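You operate a simulated robot arm through the tools that you are given. There is no shell and no other tool.

The job below is to be done with a simulated robot arm. You get a single attempt, and the scene is never put back.

JOB
Get the finished bracket off the open printer's plate and into the dark parts tray.
Fine: wait till the display shows READY, switch off, bend the plate on the grey block with the yellow button, plate back on its bed.

It is judged by the outcome, as a careful person would: the job done as asked, and still so three seconds after it is handed in. It fails if anything else is knocked over, pushed out of place, dropped, spilled or broken.

ROBOT AND FRAMES
A 6-joint arm with a two-finger gripper, fixed in place. Base frame: the origin is on the floor under the middle of its stand, x ahead of it, y to its left, z up. Lengths are in mm, angles in degrees, forces in N, time in s.
It reaches about 1298 mm from its shoulder. Its first joint turns from -149.0 to 149.0 degrees. Payload 1.57 kg.
The tool frame sits at the grasp point between the pads (the TCP): z along the fingers, y along the line on which they close. The tips reach 21 mm beyond it. The gripper opens to 70 mm; its body begins 50 mm behind the TCP.
Orientation is that of the tool frame in the base frame, as a unit quaternion [w, x, y, z]. With the fingers straight down and closing along the base's y, the tool's x points along the base's -x, its y along +y and its z along -z.

CONTROLS
- The arm moves only by the tool play_rows. Its argument "motion" is one flat list of numbers, 7 for each row, row after row: the shift along the base's x, y, z in m, then the turn, a rotation vector about the base's x, y, z in degrees, then the closure in counts, from 0 (fully open) to 255 (shut). In form: [tx, ty, tz, ax, ay, az, gripper, tx, ty, tz, ax, ay, az, gripper, ...]. A call has 1 to 20 rows; each row shifts and turns the commanded pose from where the row before left it. A row lasts 0.2 s, in which the tool goes at most 50 mm and 8.6 degrees; a call with a longer step from one row to the next is refused whole, and so is a gripper value outside its range. Where a pose cannot be reached the arm comes as near as it can. A force on the tool above 50 N (or 10 N above the force at the start of the call, whichever is more), or a blocked arm, ends the call early, and 0.2 s more pass. Each finger travels about 64.8 mm/s and halts on what it meets, pressing with about 30 N; the grip force reading is that of the motor and also rises with nothing between the fingers. The clock runs only during rows and for 0.2 s after the last one: add rows that do not move to give the fingers time. The reply holds the time, the measured pose of the TCP, the force on the tool along the base axes, the opening and the grip force, in the units named above and with some noise, with the torque about the TCP (base axes, N m) and any sound that the robot's microphone picked up, and new pictures: "pictures" is both (left out), scene, wrist or none.
- Cameras (640 x 400 px; columns grow to the right, rows downward): "scene" is fixed at [220.3, -647.1, 1657.6]; the picture's right is [0.68, -0.73, 0.00], its down [-0.45, -0.42, -0.79] and it looks along [0.58, 0.54, -0.62] (base axes); focal length 331 px, centre (320, 200). "wrist" rides on the gripper at [79, 4, -81] in the tool frame; the picture's right is [-0.05, 1.00, 0.00], its down [-0.67, -0.04, -0.74] and it looks along [-0.74, -0.04, 0.67] (tool axes); focal length 256 px, centre (320, 200). There is no depth. A picture from a camera that has moved, and an enlarged one, comes with that camera's place and axes in the base frame and with its lens.
- raise_lower(by): slides the trunk up (or, below 0, down) by that many mm; the arm rides with it, the base frame stays. It gives what a move gives, with no picture.
- inspect(camera, box): a new picture of the part [left, top, right, bottom] of that camera's present view, enlarged. The clock stands still meanwhile.
- hand_in(): hands the job in; it is judged then, once.

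Nothing tells you positions but the pictures and the camera data. Unless the task says otherwise, let go and move clear before handing in.

The tools are called as name(argument=value, ...) on one line, values as JSON. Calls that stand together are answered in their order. play_rows: Moves the arm, as the interface text tells. Its arguments: {"type":"object","properties":{"motion":{"type":"array","items":{"type":"number"}},"pictures":{"type":"string","enum":["both","scene","wrist","none"]}},"required":["motion"]} The other tools are called the same way: raise_lower (by) moves the trunk up or down; inspect (camera, box) takes an enlarged picture of a part of a camera's view; hand_in () hands the job in.

At the start:

```text
time: 0.0
ee_pos: [729.5, 13.9, 1214.3]
tool_rot: [0.0, 0.0, 1.0, 0.0]
force: [0.8, 0.0, 0.4]
wrist_torque: [-0.01, 0.05, -0.01]
finger_gap: 70.1
grasp_force: 0.1
trunk travel left (down, up): [-895.0, 75.0]
```

scene: 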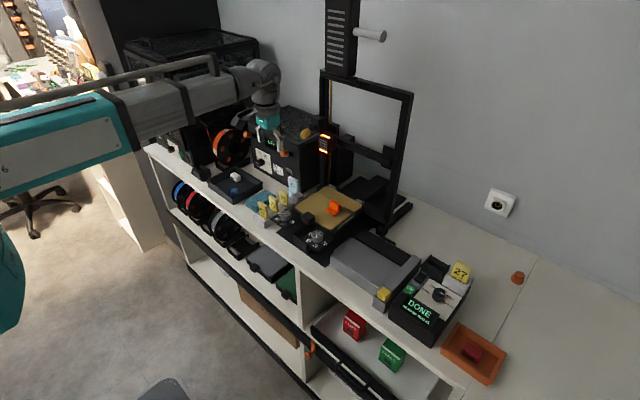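
wrist: 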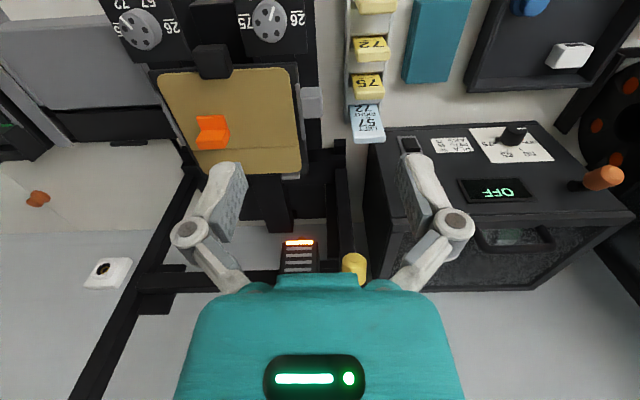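

I see an open-frame printer with an orange bracket on a tan plate, a grey block with a yellow button to its right, displays, and a dark tray to the left. I'll look at everything closely before moving.

inspect(camera="scene", box=[200, 140, 360, 240])

inspect(camera="scene", box=[260, 170, 420, 270])

inspect(camera="scene", box=[330, 220, 530, 390])

inspect(camera="scene", box=[290, 0, 430, 160])

inspect(camera="wrist", box=[80, 0, 340, 180])

inspect(camera="wrist", box=[330, 0, 640, 200])

```text
4.00 times, centred on (280, 190) of scene
camera zoom: at [220.3, -647.1, 1657.6], right [0.68, -0.73, 0.0], down [-0.45, -0.42, -0.79], along [0.58, 0.54, -0.62], focal length 1322 px, centre (480, 240)
```

zoom: 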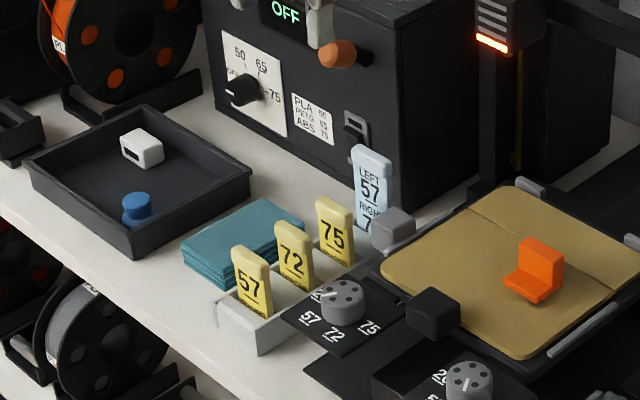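

```text
4.00 times, centred on (340, 220) of scene
camera zoom: at [220.3, -647.1, 1657.6], right [0.68, -0.73, 0.0], down [-0.45, -0.42, -0.79], along [0.58, 0.54, -0.62], focal length 1322 px, centre (240, 120)
```

zoom: 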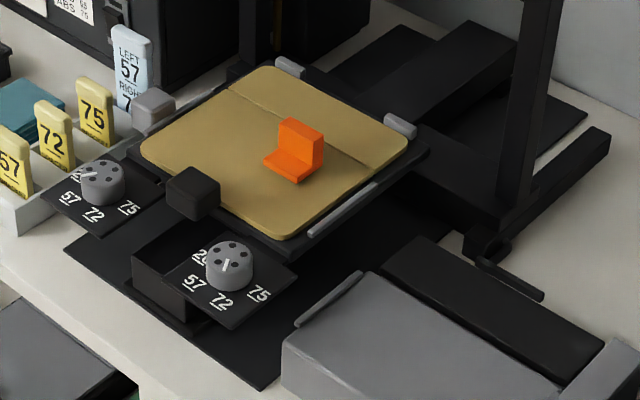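

```text
2.35 times, centred on (430, 305) of scene
camera zoom: at [220.3, -647.1, 1657.6], right [0.68, -0.73, 0.0], down [-0.45, -0.42, -0.79], along [0.58, 0.54, -0.62], focal length 778 px, centre (61, -47)
```

zoom: 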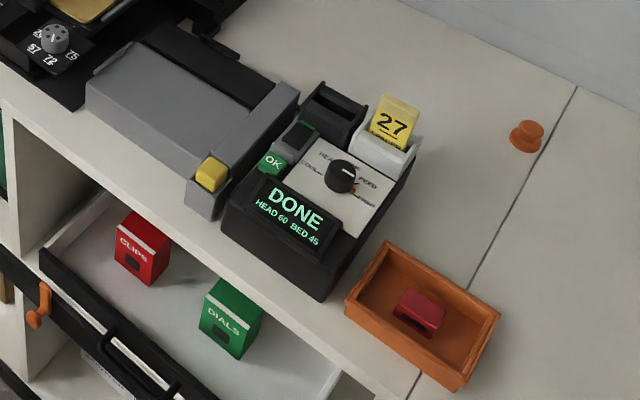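

```text
2.50 times, centred on (360, 80) of scene
camera zoom: at [220.3, -647.1, 1657.6], right [0.68, -0.73, 0.0], down [-0.45, -0.42, -0.79], along [0.58, 0.54, -0.62], focal length 826 px, centre (220, 500)
```

zoom: 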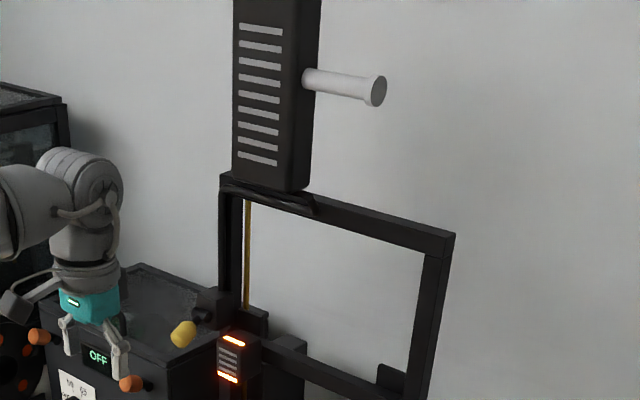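

```text
2.22 times, centred on (210, 90) of wrist
camera zoom: at [648.9, 18.8, 1295.5], right [0.05, 1.0, 0.0], down [0.67, -0.04, 0.74], along [0.74, -0.04, -0.67], focal length 569 px, centre (564, 444)
```

zoom: 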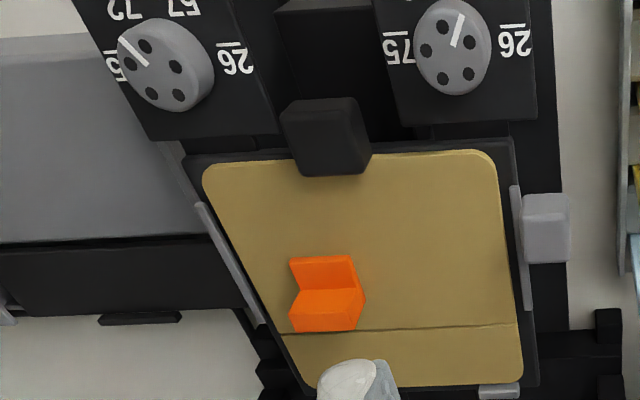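

```text
2.00 times, centred on (485, 100) of wrist
camera zoom: at [648.9, 18.8, 1295.5], right [0.05, 1.0, 0.0], down [0.67, -0.04, 0.74], along [0.74, -0.04, -0.67], focal length 512 px, centre (-10, 400)
```

zoom: 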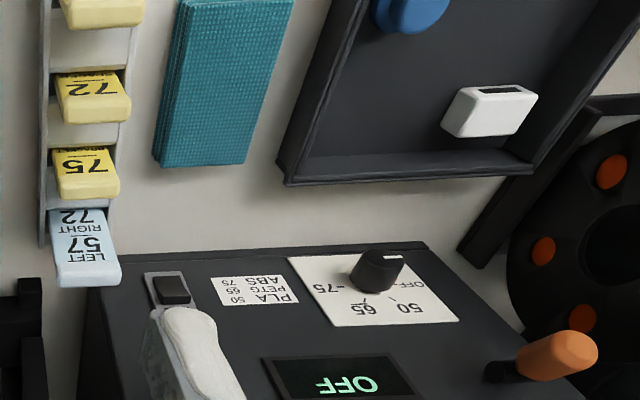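

The display currently shows DONE (head 60, bed 45). I'm zooming further into the controller box, the plate and its holders, and the shelf items before acting.

inspect(camera="scene", box=[385, 250, 475, 340])

inspect(camera="scene", box=[290, 180, 370, 230])

inspect(camera="scene", box=[320, 225, 430, 310])

inspect(camera="scene", box=[260, 270, 460, 400])

inspect(camera="scene", box=[150, 150, 320, 290])

inspect(camera="scene", box=[250, 110, 350, 200])

```text
4.44 times, centred on (430, 295) of scene
camera zoom: at [220.3, -647.1, 1657.6], right [0.68, -0.73, 0.0], down [-0.45, -0.42, -0.79], along [0.58, 0.54, -0.62], focal length 1469 px, centre (-169, -222)
```

zoom: 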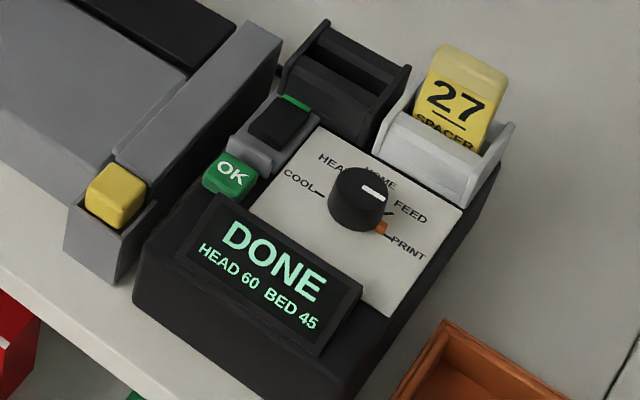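

```text
8.00 times, centred on (330, 205) of scene
camera zoom: at [220.3, -647.1, 1657.6], right [0.68, -0.73, 0.0], down [-0.45, -0.42, -0.79], along [0.58, 0.54, -0.62], focal length 2644 px, centre (240, 160)
```

zoom: 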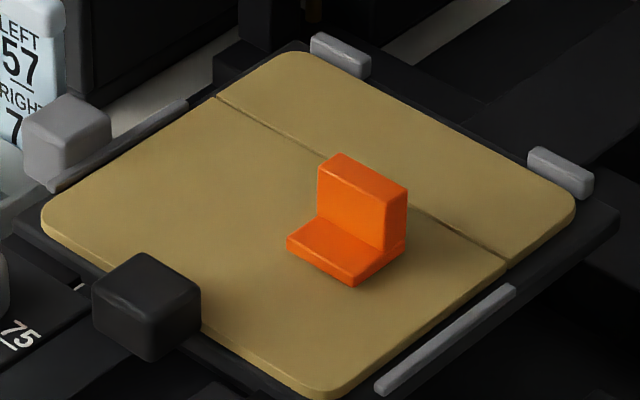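

```text
4.71 times, centred on (375, 268) of scene
camera zoom: at [220.3, -647.1, 1657.6], right [0.68, -0.73, 0.0], down [-0.45, -0.42, -0.79], along [0.58, 0.54, -0.62], focal length 1556 px, centre (61, -118)
```

zoom: 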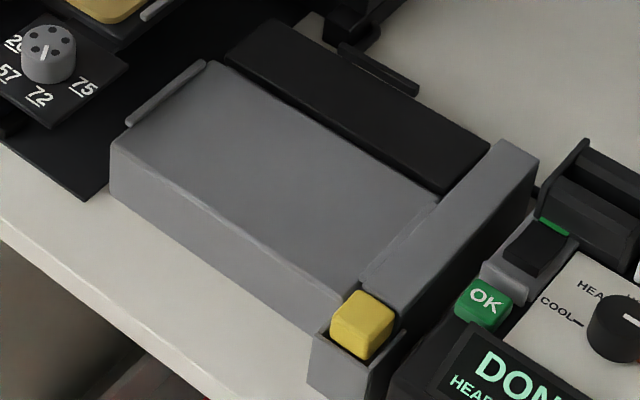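

```text
3.08 times, centred on (360, 335) of scene
camera zoom: at [220.3, -647.1, 1657.6], right [0.68, -0.73, 0.0], down [-0.45, -0.42, -0.79], along [0.58, 0.54, -0.62], focal length 1017 px, centre (197, -215)
```

zoom: 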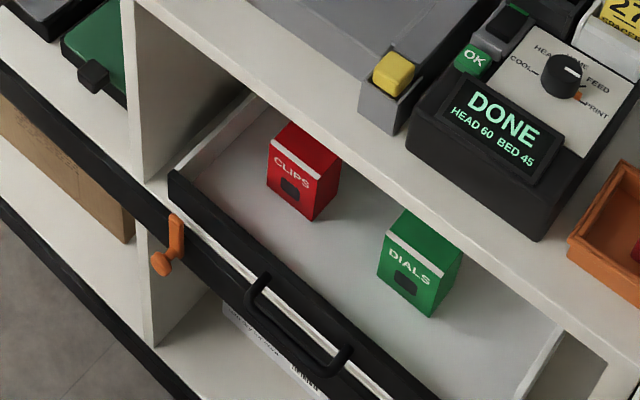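

```text
2.86 times, centred on (235, 220) of scene
camera zoom: at [220.3, -647.1, 1657.6], right [0.68, -0.73, 0.0], down [-0.45, -0.42, -0.79], along [0.58, 0.54, -0.62], focal length 944 px, centre (563, 143)
```

zoom: 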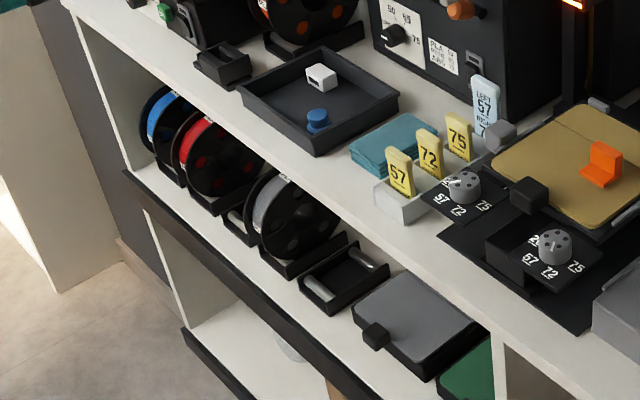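

```text
4.44 times, centred on (300, 155) of scene
camera zoom: at [220.3, -647.1, 1657.6], right [0.68, -0.73, 0.0], down [-0.45, -0.42, -0.79], along [0.58, 0.54, -0.62], focal length 1469 px, centre (409, 400)
```

zoom: 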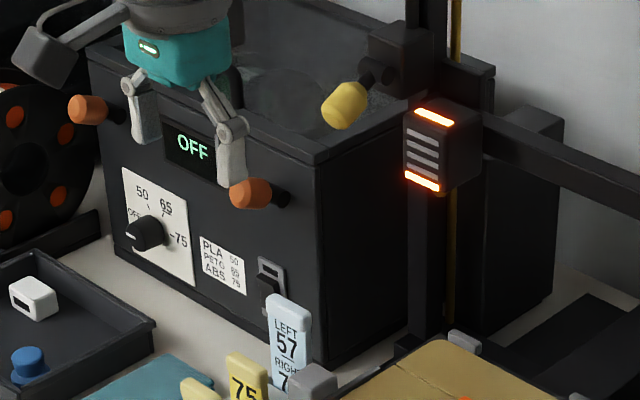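

The bracket sits at roughly (833, -135, 1000) on a ~150 mm plate centred near (841, -107, 988), with a black handle at its front. The display still says DONE, so I'll use the cooling time to move right at the same height and look at the grey block and controller with the wrist camera.

play_rows(motion=[0, -0.04, 0, 0, 0, 0, 0, 0, -0.04, 0, 0, 0, 0, 0, 0, -0.04, 0, 0, 0, 0, 0, 0, -0.04, 0, 0, 0, 0, 0, 0, -0.04, 0, 0, 0, 0, 0, 0, -0.04, 0, 0, 0, 0, 0, 0, -0.04, 0, 0, 0, 0, 0, 0, -0.04, 0, 0, 0, 0, 0], pictures="both")

```text
time: 1.8
ee_pos: [727.4, -306.0, 1214.0]
tool_rot: [0.0, 0.0, 1.0, 0.0]
force: [-0.4, -0.2, 0.4]
wrist_torque: [-0.01, -0.01, 0.02]
finger_gap: 70.2
grasp_force: 0.1
trunk travel left (down, up): [-895.0, 75.0]
camera wrist: at [648.1, -301.1, 1295.4], right [0.05, 1.0, 0.0], down [0.67, -0.04, 0.74], along [0.74, -0.04, -0.67], focal length 256 px, centre (320, 200)
```

scene: 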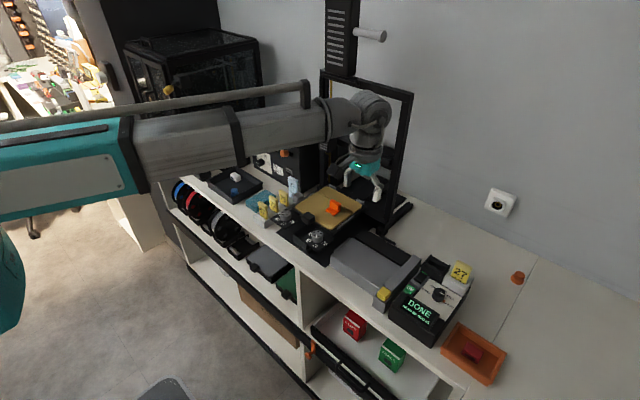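
wrist: 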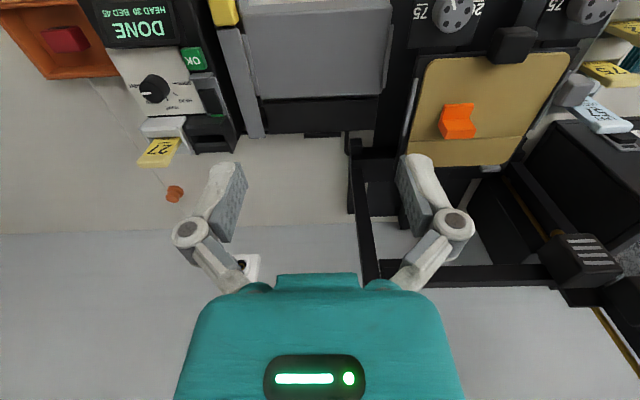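

The temperatures on the display seem to be changing already, so I'm zooming in on the display, the jig and the plate area from here.

inspect(camera="wrist", box=[80, 0, 260, 160])

inspect(camera="wrist", box=[200, 0, 420, 150])

inspect(camera="wrist", box=[400, 0, 640, 180])

inspect(camera="scene", box=[385, 250, 475, 340])

inspect(camera="scene", box=[285, 100, 425, 230])

```text
2.50 times, centred on (170, 80) of wrist
camera zoom: at [648.1, -301.1, 1295.4], right [0.05, 1.0, 0.0], down [0.67, -0.04, 0.74], along [0.74, -0.04, -0.67], focal length 640 px, centre (695, 500)
```

zoom: 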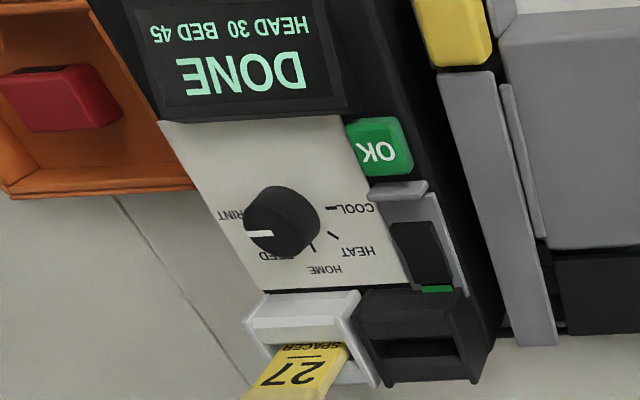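

```text
2.67 times, centred on (310, 75) of wrist
camera zoom: at [648.1, -301.1, 1295.4], right [0.05, 1.0, 0.0], down [0.67, -0.04, 0.74], along [0.74, -0.04, -0.67], focal length 683 px, centre (347, 533)
```

zoom: 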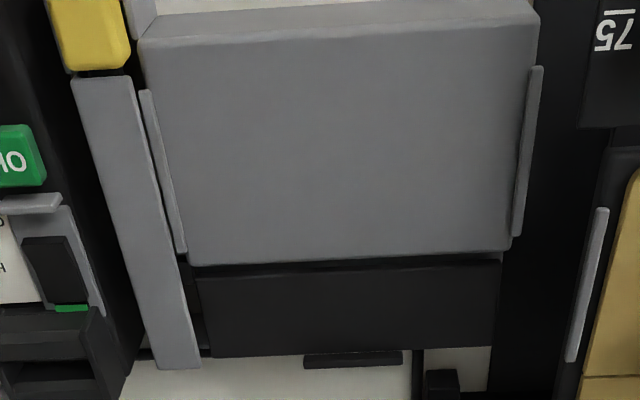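

```text
2.22 times, centred on (520, 90) of wrist
camera zoom: at [648.1, -301.1, 1295.4], right [0.05, 1.0, 0.0], down [0.67, -0.04, 0.74], along [0.74, -0.04, -0.67], focal length 569 px, centre (-124, 444)
```

zoom: 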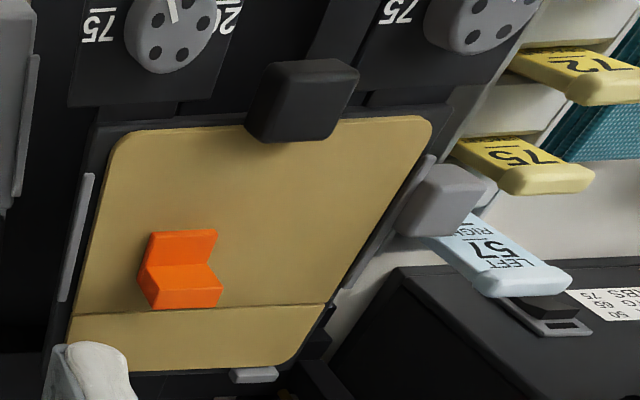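

```text
4.44 times, centred on (430, 295) of scene
camera zoom: at [220.3, -647.1, 1657.6], right [0.68, -0.73, 0.0], down [-0.45, -0.42, -0.79], along [0.58, 0.54, -0.62], focal length 1469 px, centre (-169, -222)
```

zoom: 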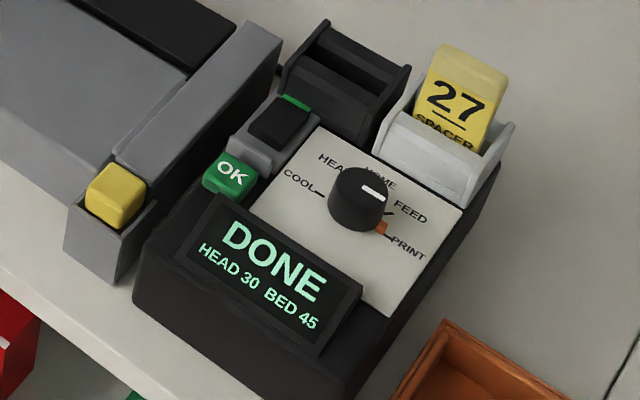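

```text
3.08 times, centred on (355, 165) of scene
camera zoom: at [220.3, -647.1, 1657.6], right [0.68, -0.73, 0.0], down [-0.45, -0.42, -0.79], along [0.58, 0.54, -0.62], focal length 1017 px, centre (212, 308)
```

zoom: 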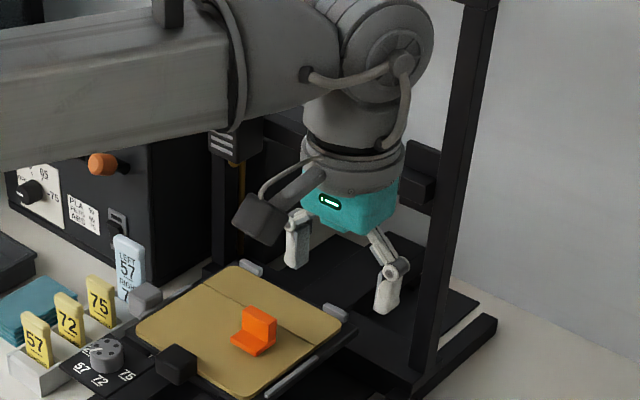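

The head has already dropped from 60 to 30, and the bed still reads 45. I estimate the grey block's top at x 714–816, y -396 to -228, z ≈944, the yellow button near (715, -412, 945), and the controller's rocker switch near (811, -460, 958). I'll move over the controller to look closer while time passes.

play_rows(motion=[-0.01, -0.03, -0.02, 0, 0, 0, 0, -0.01, -0.03, -0.02, 0, 0, 0, 0, -0.01, -0.03, -0.02, 0, 0, 0, 0, -0.01, -0.03, -0.02, 0, 0, 0, 0, 0, -0.03, -0.02, 0, 0, 0, 0, 0, 0, 0, 0, 0, 0, 0, 0, 0, 0, 0, 0, 0, 0, 0, 0, 0, 0, 0, 0, 0, 0, 0, 0, 0, 0, 0, 0, 0, 0, 0, 0, 0, 0, 0], pictures="both")

```text
time: 4.0
ee_pos: [689.8, -454.7, 1215.2]
tool_rot: [0.0, -0.001, 1.0, 0.0]
force: [-0.1, 0.6, 0.1]
wrist_torque: [0.02, -0.01, -0.02]
finger_gap: 70.2
grasp_force: 0.1
out of reach, approached as far as the arm can: row 1, 2, 3, 4, 5
trunk travel left (down, up): [-895.0, 75.0]
camera wrist: at [610.1, -450.5, 1295.5], right [0.05, 1.0, 0.0], down [0.67, -0.04, 0.74], along [0.74, -0.04, -0.67], focal length 256 px, centre (320, 200)
```

scene: 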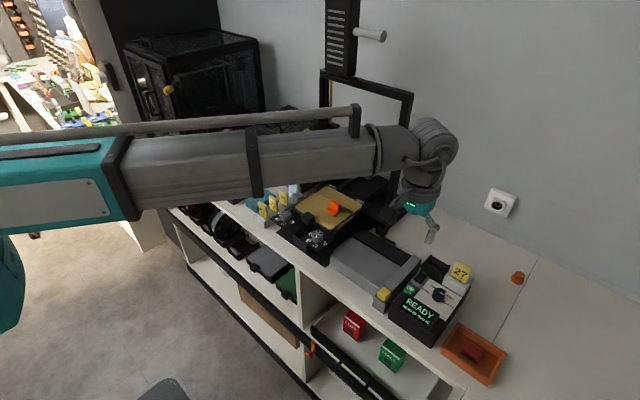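
wrist: 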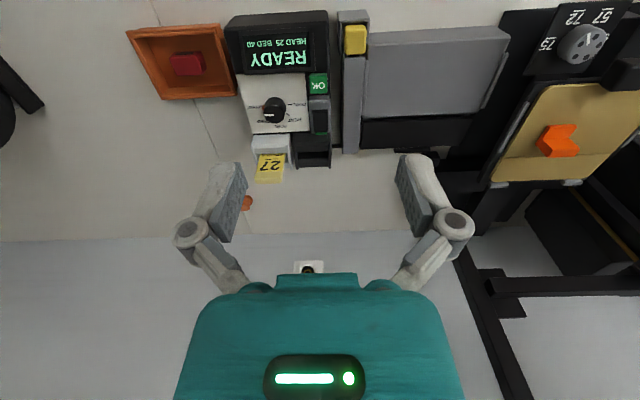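

READY is now displayed (head 25, bed 40). The arm couldn't go lower in this configuration, so I'll lower the trunk instead to get nearer the controller and its switch.

raise_lower(by=-100)

inspect(camera="wrist", box=[210, 0, 390, 180])

inspect(camera="scene", box=[370, 240, 490, 340])

```text
time: 5.3
ee_pos: [688.9, -455.8, 1113.7]
tool_rot: [0.0, 0.0, 1.0, 0.001]
force: [0.1, -0.6, -0.1]
wrist_torque: [0.0, 0.02, 0.0]
finger_gap: 70.1
grasp_force: 0.1
trunk travel left (down, up): [-795.0, 175.0]
```

```text
2.22 times, centred on (300, 90) of wrist
camera zoom: at [609.9, -450.5, 1195.6], right [0.05, 1.0, 0.0], down [0.67, -0.04, 0.74], along [0.74, -0.04, -0.67], focal length 569 px, centre (364, 444)
```

zoom: 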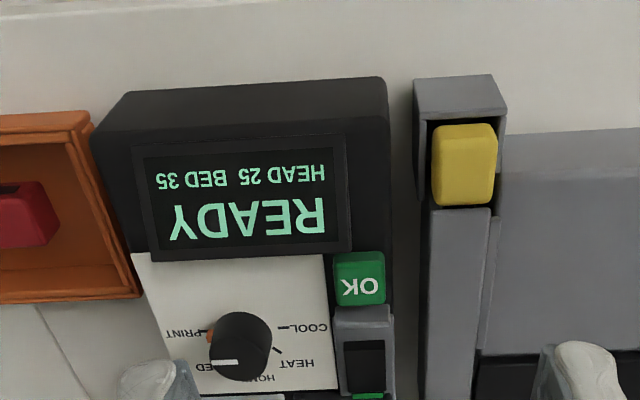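

```text
4.00 times, centred on (430, 290) of scene
camera zoom: at [220.3, -647.1, 1657.6], right [0.68, -0.73, 0.0], down [-0.45, -0.42, -0.79], along [0.58, 0.54, -0.62], focal length 1322 px, centre (-120, -160)
```

zoom: 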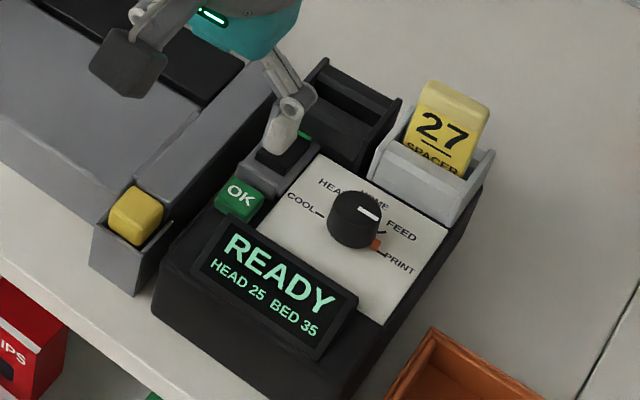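

READY is holding with the bed cooling further (35). I'll slide forward over the controller to see which way the rocker switch is tilted.

play_rows(motion=[0.03, 0, 0, 0, 0, 0, 0, 0.03, 0, 0, 0, 0, 0, 0, 0.03, 0, 0, 0, 0, 0, 0], pictures="wrist")

inspect(camera="wrist", box=[260, 40, 380, 130])

inspect(camera="wrist", box=[300, 0, 520, 140])

```text
time: 6.1
ee_pos: [781.7, -458.9, 1113.4]
tool_rot: [0.0, 0.0, 1.0, 0.002]
force: [0.2, -0.5, 0.4]
wrist_torque: [0.0, 0.03, -0.01]
finger_gap: 69.9
grasp_force: 0.2
trunk travel left (down, up): [-795.0, 175.0]
camera wrist: at [701.7, -453.2, 1195.3], right [0.05, 1.0, 0.0], down [0.67, -0.04, 0.74], along [0.74, -0.04, -0.67], focal length 256 px, centre (320, 200)
```

wrist: 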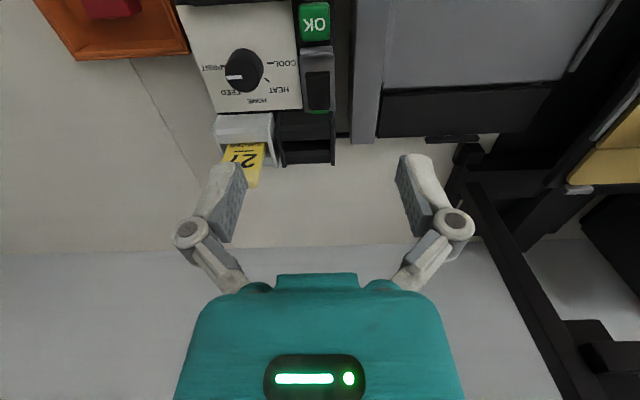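

```text
4.44 times, centred on (320, 85) of wrist
camera zoom: at [701.7, -453.2, 1195.3], right [0.05, 1.0, 0.0], down [0.67, -0.04, 0.74], along [0.74, -0.04, -0.67], focal length 1138 px, centre (320, 711)
```

zoom: 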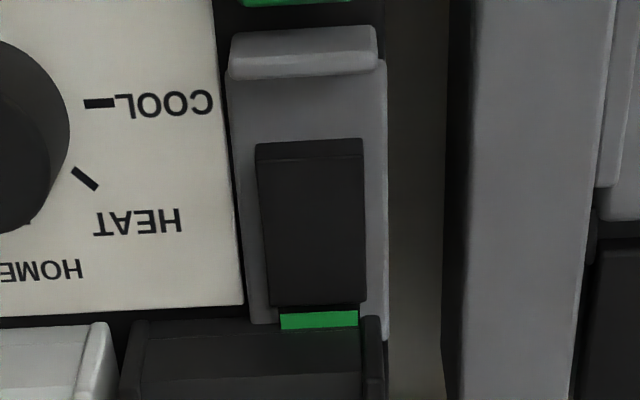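

```text
2.86 times, centred on (410, 70) of wrist
camera zoom: at [701.7, -453.2, 1195.3], right [0.05, 1.0, 0.0], down [0.67, -0.04, 0.74], along [0.74, -0.04, -0.67], focal length 731 px, centre (63, 571)
```

zoom: 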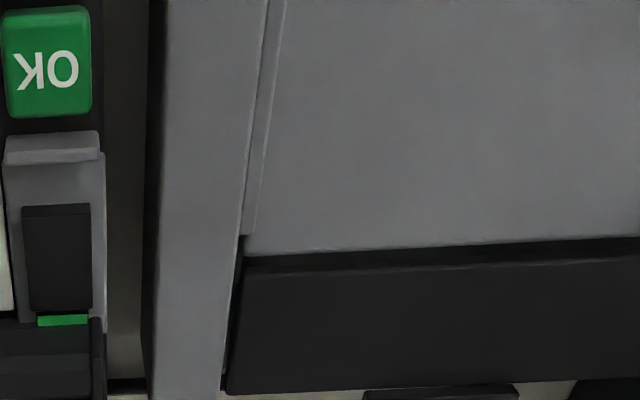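

The rocker has a green strip at its far end, but I want to be sure which end is raised. I'm zooming tightly on it from both cameras.

inspect(camera="wrist", box=[295, 40, 345, 125])

inspect(camera="scene", box=[400, 255, 450, 295])

inspect(camera="scene", box=[260, 165, 290, 190])

```text
4.71 times, centred on (320, 82) of wrist
camera zoom: at [701.7, -453.2, 1195.3], right [0.05, 1.0, 0.0], down [0.67, -0.04, 0.74], along [0.74, -0.04, -0.67], focal length 1205 px, centre (320, 753)
```

zoom: 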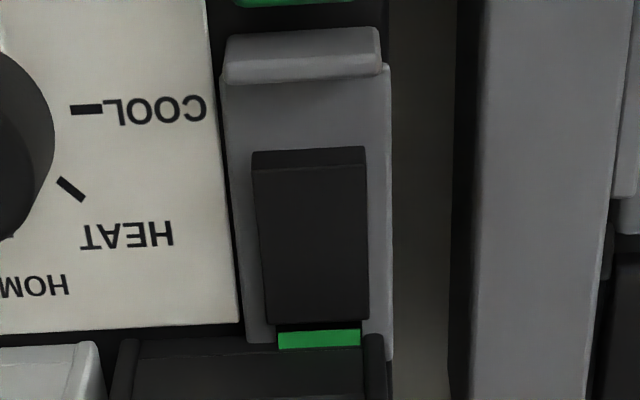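

```text
10.00 times, centred on (425, 275) of scene
camera zoom: at [220.3, -647.1, 1657.6], right [0.68, -0.73, 0.0], down [-0.45, -0.42, -0.79], along [0.58, 0.54, -0.62], focal length 3306 px, centre (-730, -550)
```

zoom: 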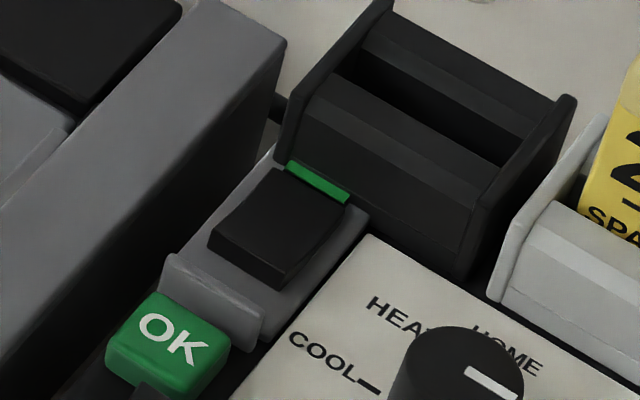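

```text
16.00 times, centred on (275, 178) of scene
camera zoom: at [220.3, -647.1, 1657.6], right [0.68, -0.73, 0.0], down [-0.45, -0.42, -0.79], along [0.58, 0.54, -0.62], focal length 5289 px, centre (1040, 560)
```

zoom: 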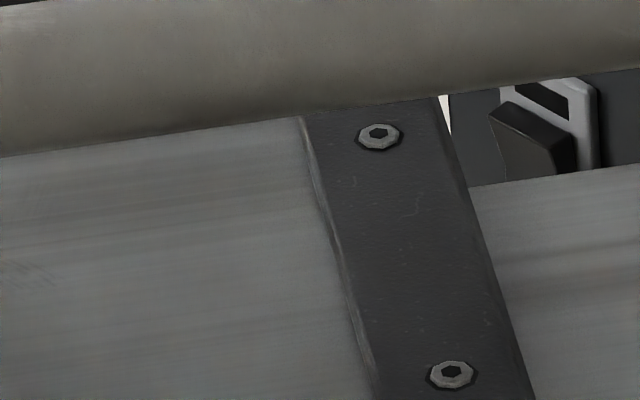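

It's clear now: the rocker's near end is raised at about (797, -461, 960), and the far end, with the green strip, is pressed in, so it is ON. I'll close the fingers, line up over the near end, and test whether the arm can move down from here.

play_rows(motion=[0.02, -0.002, 0, 0, 0, 0, 255, 0, 0, 0, 0, 0, 0, 255, 0, 0, 0, 0, 0, 0, 255, 0, 0, -0.02, 0, 0, 0, 255], pictures="both")

inspect(camera="scene", box=[370, 170, 470, 270])

```text
time: 7.1
ee_pos: [801.5, -459.5, 1113.8]
tool_rot: [0.0, 0.0, 1.0, 0.0]
force: [0.4, 1.2, -1.0]
wrist_torque: [0.0, -0.02, -0.02]
finger_gap: 0.1
grasp_force: 29.0
out of reach, approached as far as the arm can: row 4
trunk travel left (down, up): [-795.0, 175.0]
camera wrist: at [721.2, -454.5, 1195.4], right [0.05, 1.0, 0.0], down [0.67, -0.04, 0.74], along [0.74, -0.04, -0.67], focal length 256 px, centre (320, 200)
```

scene: 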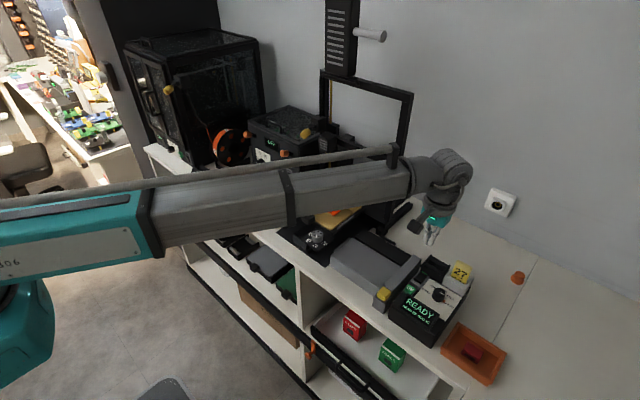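
wrist: 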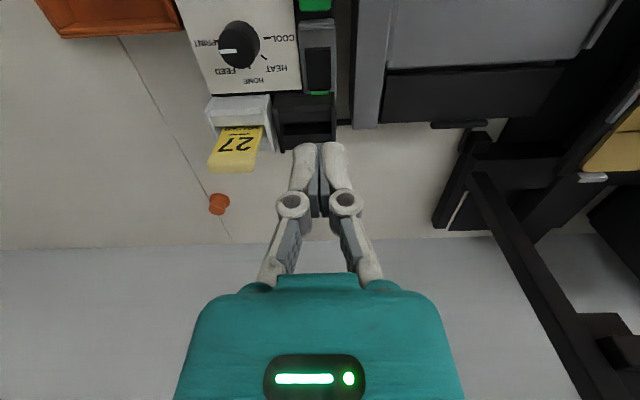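

```text
4.00 times, centred on (420, 220) of scene
camera zoom: at [220.3, -647.1, 1657.6], right [0.68, -0.73, 0.0], down [-0.45, -0.42, -0.79], along [0.58, 0.54, -0.62], focal length 1322 px, centre (-80, 120)
```

zoom: 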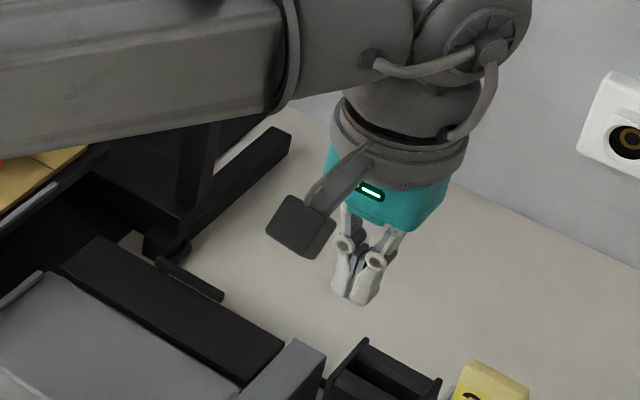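

The arm is at its lower limit in this posture, so I'll raise the arm within its range and lower the trunk, which gives me fine downward travel.

play_rows(motion=[0, 0, 0.04, 0, 0, 0, 255, 0, 0, 0.04, 0, 0, 0, 255, 0, 0, 0.04, 0, 0, 0, 255, 0, 0, 0.04, 0, 0, 0, 255, 0, 0, 0.04, 0, 0, 0, 255], pictures="none")

```text
time: 8.3
ee_pos: [800.6, -458.7, 1114.6]
tool_rot: [-0.001, 0.0, 1.0, 0.0]
force: [0.9, -0.8, -0.1]
wrist_torque: [0.0, 0.01, 0.01]
finger_gap: 0.1
grasp_force: 28.4
out of reach, approached as far as the arm can: row 1, 2, 3, 4, 5
trunk travel left (down, up): [-795.0, 175.0]
```

The arm moves only in the horizontal plane with the tool down, so height comes from the trunk. I'll centre over the near end of the rocker and lower to about 30 mm above it, then check alignment.

play_rows(motion=[0.002, -0.002, 0, 0, 0, 0, 255], pictures="none")

raise_lower(by=-103)

inspect(camera="scene", box=[390, 230, 470, 290])

inspect(camera="wrist", box=[220, 0, 420, 200])

```text
time: 8.7
ee_pos: [803.6, -460.4, 1114.9]
tool_rot: [0.0, -0.001, 1.0, -0.001]
force: [0.1, 0.4, -0.1]
wrist_torque: [-0.01, 0.02, -0.03]
finger_gap: 0.1
grasp_force: 28.6
trunk travel left (down, up): [-795.0, 175.0]
```

```text
time: 10.1
ee_pos: [804.0, -460.0, 1011.3]
tool_rot: [0.001, 0.0, 1.0, 0.0]
force: [-1.0, -0.4, -0.2]
wrist_torque: [-0.01, 0.02, 0.01]
finger_gap: 0.0
grasp_force: 28.7
trunk travel left (down, up): [-692.0, 278.0]
```

```text
6.67 times, centred on (430, 260) of scene
camera zoom: at [220.3, -647.1, 1657.6], right [0.68, -0.73, 0.0], down [-0.45, -0.42, -0.79], along [0.58, 0.54, -0.62], focal length 2204 px, centre (-413, -200)
```

zoom: 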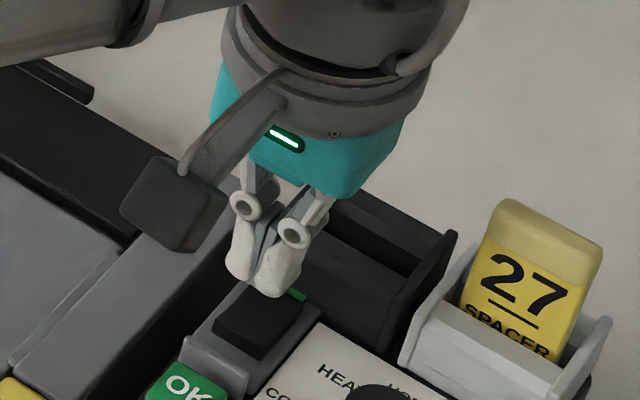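

```text
2.00 times, centred on (320, 100) of wrist
camera zoom: at [723.9, -455.7, 1092.6], right [0.05, 1.0, 0.0], down [0.67, -0.04, 0.74], along [0.74, -0.04, -0.67], focal length 512 px, centre (320, 400)
```

zoom: 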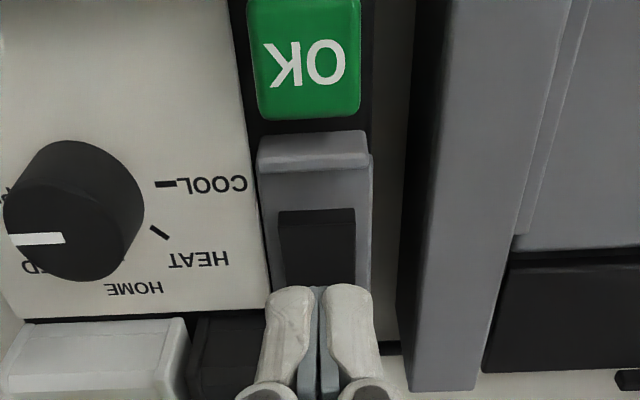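

Alignment looks right: the fingertips cover the rocker's near half. I'll shift 3 mm closer to the near end, then lower in steps while watching the force.

play_rows(motion=[-0.003, -0.001, 0, 0, 0, 0, 255], pictures="none")

raise_lower(by=-30)

inspect(camera="scene", box=[390, 230, 470, 290])

inspect(camera="wrist", box=[220, 0, 420, 200])

```text
time: 10.5
ee_pos: [800.8, -461.7, 1009.8]
tool_rot: [0.001, -0.001, 1.0, 0.0]
force: [-0.2, -0.4, -0.6]
wrist_torque: [0.0, -0.01, -0.01]
finger_gap: 0.0
grasp_force: 28.1
trunk travel left (down, up): [-692.0, 278.0]
```

```text
time: 11.2
ee_pos: [799.2, -462.2, 980.8]
tool_rot: [-0.001, 0.0, 1.0, 0.0]
force: [-0.1, -0.5, 0.1]
wrist_torque: [-0.01, 0.03, -0.03]
finger_gap: 0.1
grasp_force: 29.0
trunk travel left (down, up): [-662.0, 308.0]
heard: click
```

```text
6.67 times, centred on (430, 260) of scene
camera zoom: at [220.3, -647.1, 1657.6], right [0.68, -0.73, 0.0], down [-0.45, -0.42, -0.79], along [0.58, 0.54, -0.62], focal length 2204 px, centre (-413, -200)
```

zoom: 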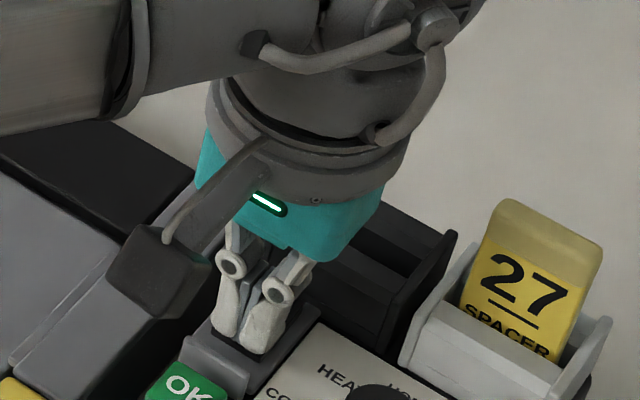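

```text
2.00 times, centred on (320, 100) of wrist
camera zoom: at [721.1, -457.0, 1062.4], right [0.05, 1.0, 0.0], down [0.67, -0.04, 0.74], along [0.74, -0.04, -0.67], focal length 512 px, centre (320, 400)
```

zoom: 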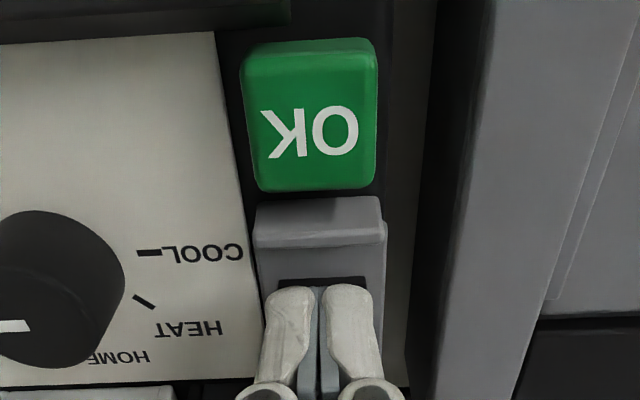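

A click was heard as the tip reached the rocker. I'll raise clear and check the switch and display.

raise_lower(by=110)

inspect(camera="scene", box=[380, 245, 470, 335])

inspect(camera="wrist", box=[220, 0, 420, 200])

```text
time: 12.7
ee_pos: [800.7, -461.1, 1091.1]
tool_rot: [0.0, 0.0, 1.0, 0.0]
force: [-0.7, 0.1, -0.3]
wrist_torque: [0.03, -0.02, -0.03]
finger_gap: 0.0
grasp_force: 29.0
trunk travel left (down, up): [-772.0, 198.0]
```

```text
4.44 times, centred on (425, 290) of scene
camera zoom: at [220.3, -647.1, 1657.6], right [0.68, -0.73, 0.0], down [-0.45, -0.42, -0.79], along [0.58, 0.54, -0.62], focal length 1469 px, centre (-147, -200)
```

zoom: 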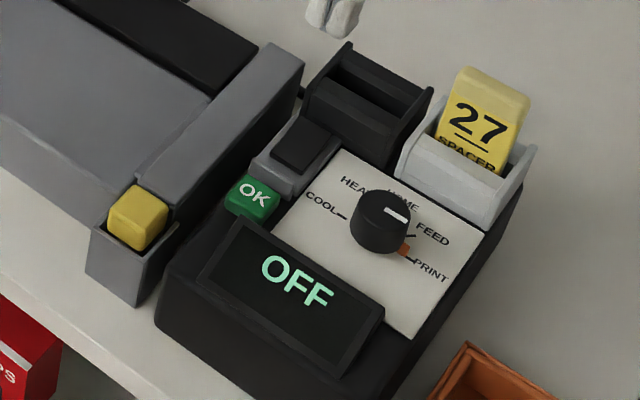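

```text
2.00 times, centred on (320, 100) of wrist
camera zoom: at [721.2, -457.0, 1172.4], right [0.05, 1.0, 0.0], down [0.67, -0.04, 0.74], along [0.74, -0.04, -0.67], focal length 512 px, centre (320, 400)
```

zoom: 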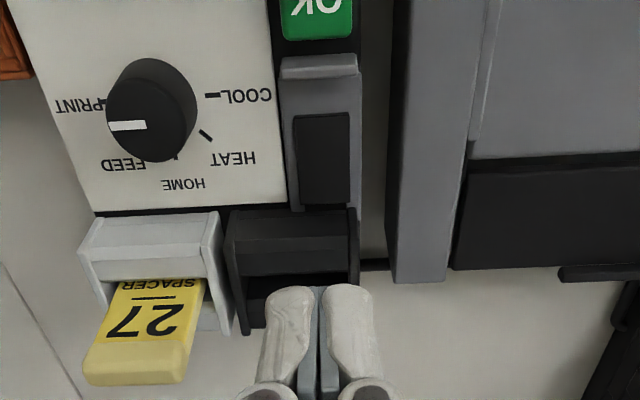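

The display now reads OFF, so the switch-off is done. Next I'll move over to the front of the printer to study the plate, its black handle and how it sits on the bed.

play_rows(motion=[-0.04, 0, 0, 0, 0, 0, 0, -0.04, 0.03, 0, 0, 0, 0, 0, -0.03, 0.035, 0, 0, 0, 0, 0, 0, 0.04, 0, 0, 0, 0, 0, 0, 0.04, 0, 0, 0, 0, 0, 0, 0.04, 0, 0, 0, 0, 0, 0, 0.04, 0, 0, 0, 0, 0, 0, 0.04, 0, 0, 0, 0, 0, 0, 0.04, 0, 0, 0, 0, 0, 0, 0.04, 0, 0, 0, 0, 0], pictures="both")

inspect(camera="wrist", box=[200, 0, 440, 180])

inspect(camera="scene", box=[270, 180, 370, 240])

```text
time: 14.9
ee_pos: [690.0, -114.7, 1090.3]
tool_rot: [0.001, 0.0, 1.0, 0.0]
force: [-0.2, -0.6, 0.6]
wrist_torque: [-0.02, -0.01, 0.02]
finger_gap: 69.9
grasp_force: 0.0
trunk travel left (down, up): [-772.0, 198.0]
camera wrist: at [611.0, -110.7, 1172.6], right [0.05, 1.0, 0.0], down [0.67, -0.04, 0.74], along [0.74, -0.04, -0.67], focal length 256 px, centre (320, 200)
```

scene: 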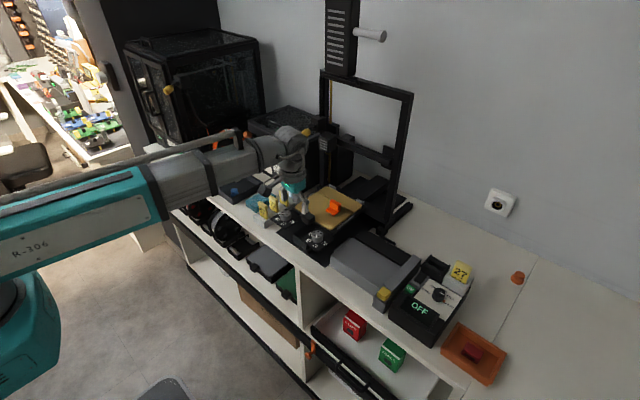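
wrist: 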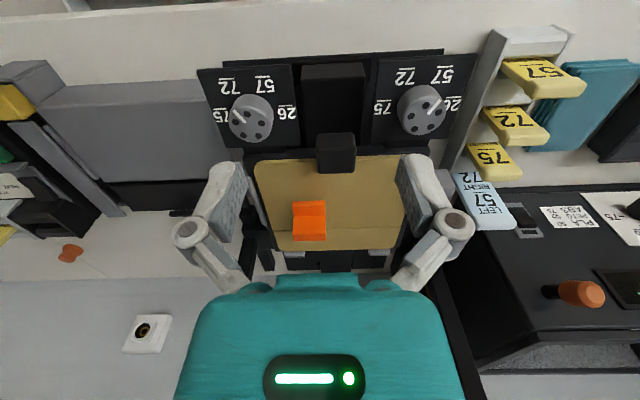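

```text
2.22 times, centred on (320, 90) of wrist
camera zoom: at [611.0, -110.7, 1172.6], right [0.05, 1.0, 0.0], down [0.67, -0.04, 0.74], along [0.74, -0.04, -0.67], focal length 569 px, centre (320, 444)
```

zoom: 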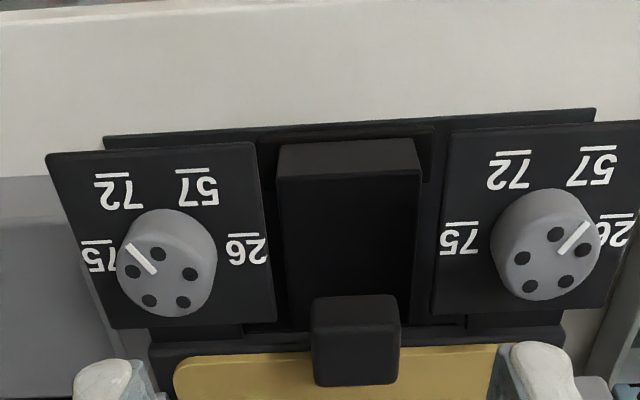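

```text
6.40 times, centred on (320, 210) of scene
camera zoom: at [220.3, -647.1, 1657.6], right [0.68, -0.73, 0.0], down [-0.45, -0.42, -0.79], along [0.58, 0.54, -0.62], focal length 2116 px, centre (320, 136)
```

zoom: 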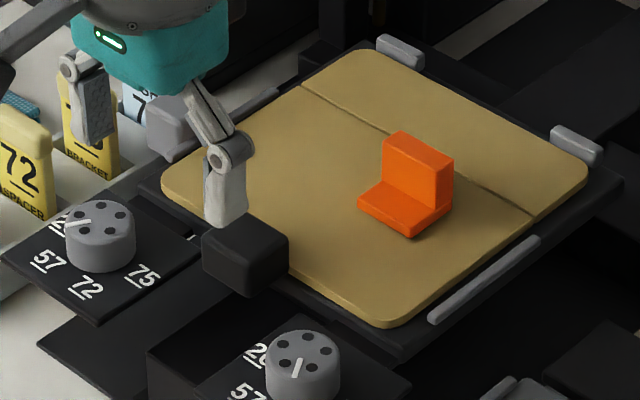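

The handle is a ~28 mm black block on the plate's front edge, near x 745–769, y ≈ -104, between two dials. I'm zooming in to see what's beneath it and how the bed's rails, stops and the grey cube relate to the plate.

inspect(camera="wrist", box=[280, 50, 390, 180])

inspect(camera="scene", box=[285, 205, 345, 245])

inspect(camera="wrist", box=[230, 140, 420, 280])

inspect(camera="scene", box=[330, 170, 380, 230])

```text
3.08 times, centred on (335, 115) of wrist
camera zoom: at [611.0, -110.7, 1172.6], right [0.05, 1.0, 0.0], down [0.67, -0.04, 0.74], along [0.74, -0.04, -0.67], focal length 788 px, centre (274, 462)
```

zoom: 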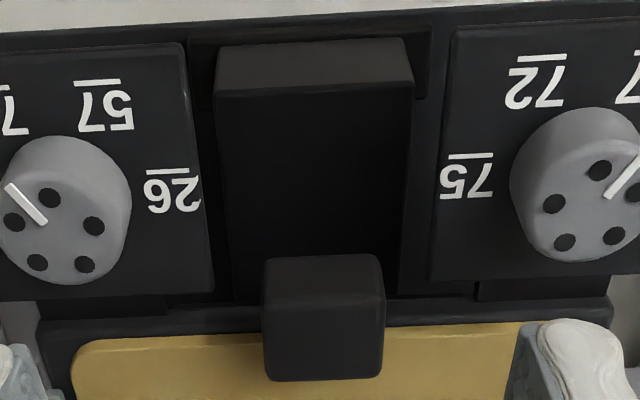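

```text
10.00 times, centred on (315, 225) of scene
camera zoom: at [220.3, -647.1, 1657.6], right [0.68, -0.73, 0.0], down [-0.45, -0.42, -0.79], along [0.58, 0.54, -0.62], focal length 3306 px, centre (370, -50)
```

zoom: 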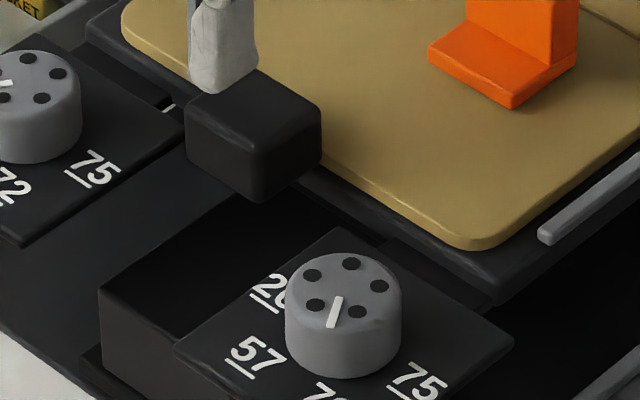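

```text
2.86 times, centred on (325, 210) of wrist
camera zoom: at [611.0, -110.7, 1172.6], right [0.05, 1.0, 0.0], down [0.67, -0.04, 0.74], along [0.74, -0.04, -0.67], focal length 731 px, centre (306, 171)
```

zoom: 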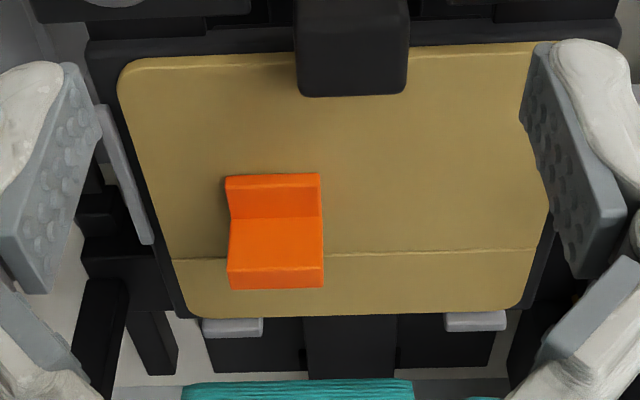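

```text
6.67 times, centred on (355, 200) of scene
camera zoom: at [220.3, -647.1, 1657.6], right [0.68, -0.73, 0.0], down [-0.45, -0.42, -0.79], along [0.58, 0.54, -0.62], focal length 2204 px, centre (87, 200)
```

zoom: 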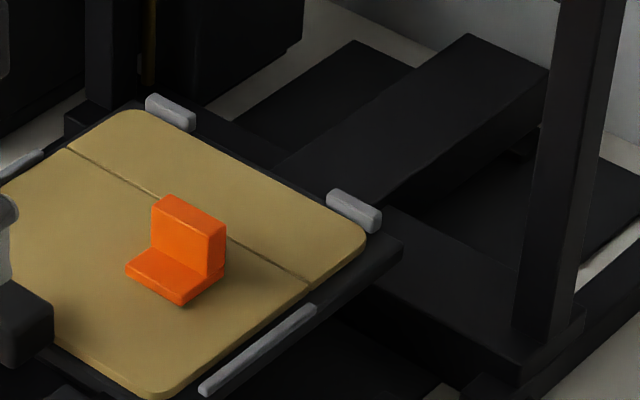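

The handle's top is near z 1002, with its centre around (750, -105, 991), and the channel between the dial panels leaves about 70 mm of width. I'll open the fingers to ~44 mm, line up over the handle and lower partway to check.

play_rows(motion=[0.028, 0.005, 0, 0, 0, 0, 95, 0.028, 0.005, 0, 0, 0, 0, 95, 0, 0, 0, 0, 0, 0, 95], pictures="none")

raise_lower(by=-50)

inspect(camera="scene", box=[270, 180, 350, 240])

inspect(camera="wrist", box=[220, 0, 420, 200])

```text
time: 15.7
ee_pos: [746.4, -106.9, 1091.8]
tool_rot: [0.0, 0.0, 1.0, 0.0]
force: [0.2, 0.4, 0.1]
wrist_torque: [0.0, -0.01, 0.01]
finger_gap: 44.1
grasp_force: 0.0
trunk travel left (down, up): [-772.0, 198.0]
```

```text
time: 16.6
ee_pos: [747.1, -107.4, 1042.2]
tool_rot: [0.0, 0.0, 1.0, 0.0]
force: [0.1, 0.4, -0.1]
wrist_torque: [0.04, -0.02, -0.02]
finger_gap: 43.8
grasp_force: 0.0
trunk travel left (down, up): [-722.0, 248.0]
```

```text
6.67 times, centred on (310, 210) of scene
camera zoom: at [220.3, -647.1, 1657.6], right [0.68, -0.73, 0.0], down [-0.45, -0.42, -0.79], along [0.58, 0.54, -0.62], focal length 2204 px, centre (387, 133)
```

zoom: 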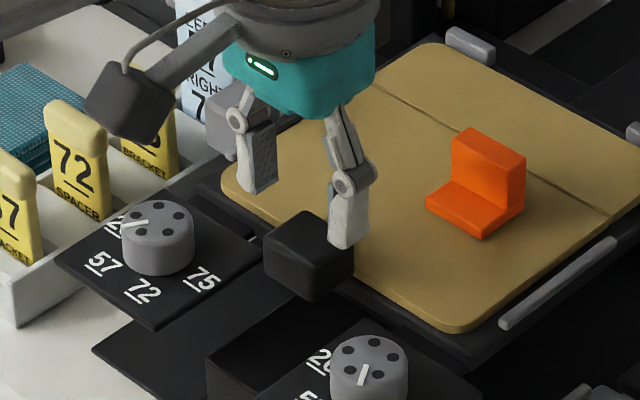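

```text
2.00 times, centred on (320, 100) of wrist
camera zoom: at [667.2, -102.5, 1122.6], right [0.05, 1.0, 0.0], down [0.67, -0.04, 0.74], along [0.74, -0.04, -0.67], focal length 512 px, centre (320, 400)
```

zoom: 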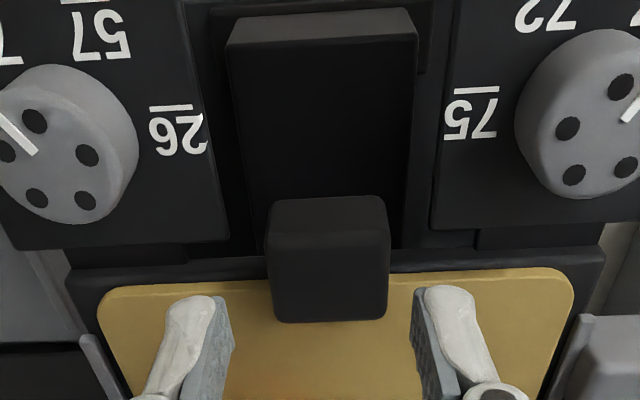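

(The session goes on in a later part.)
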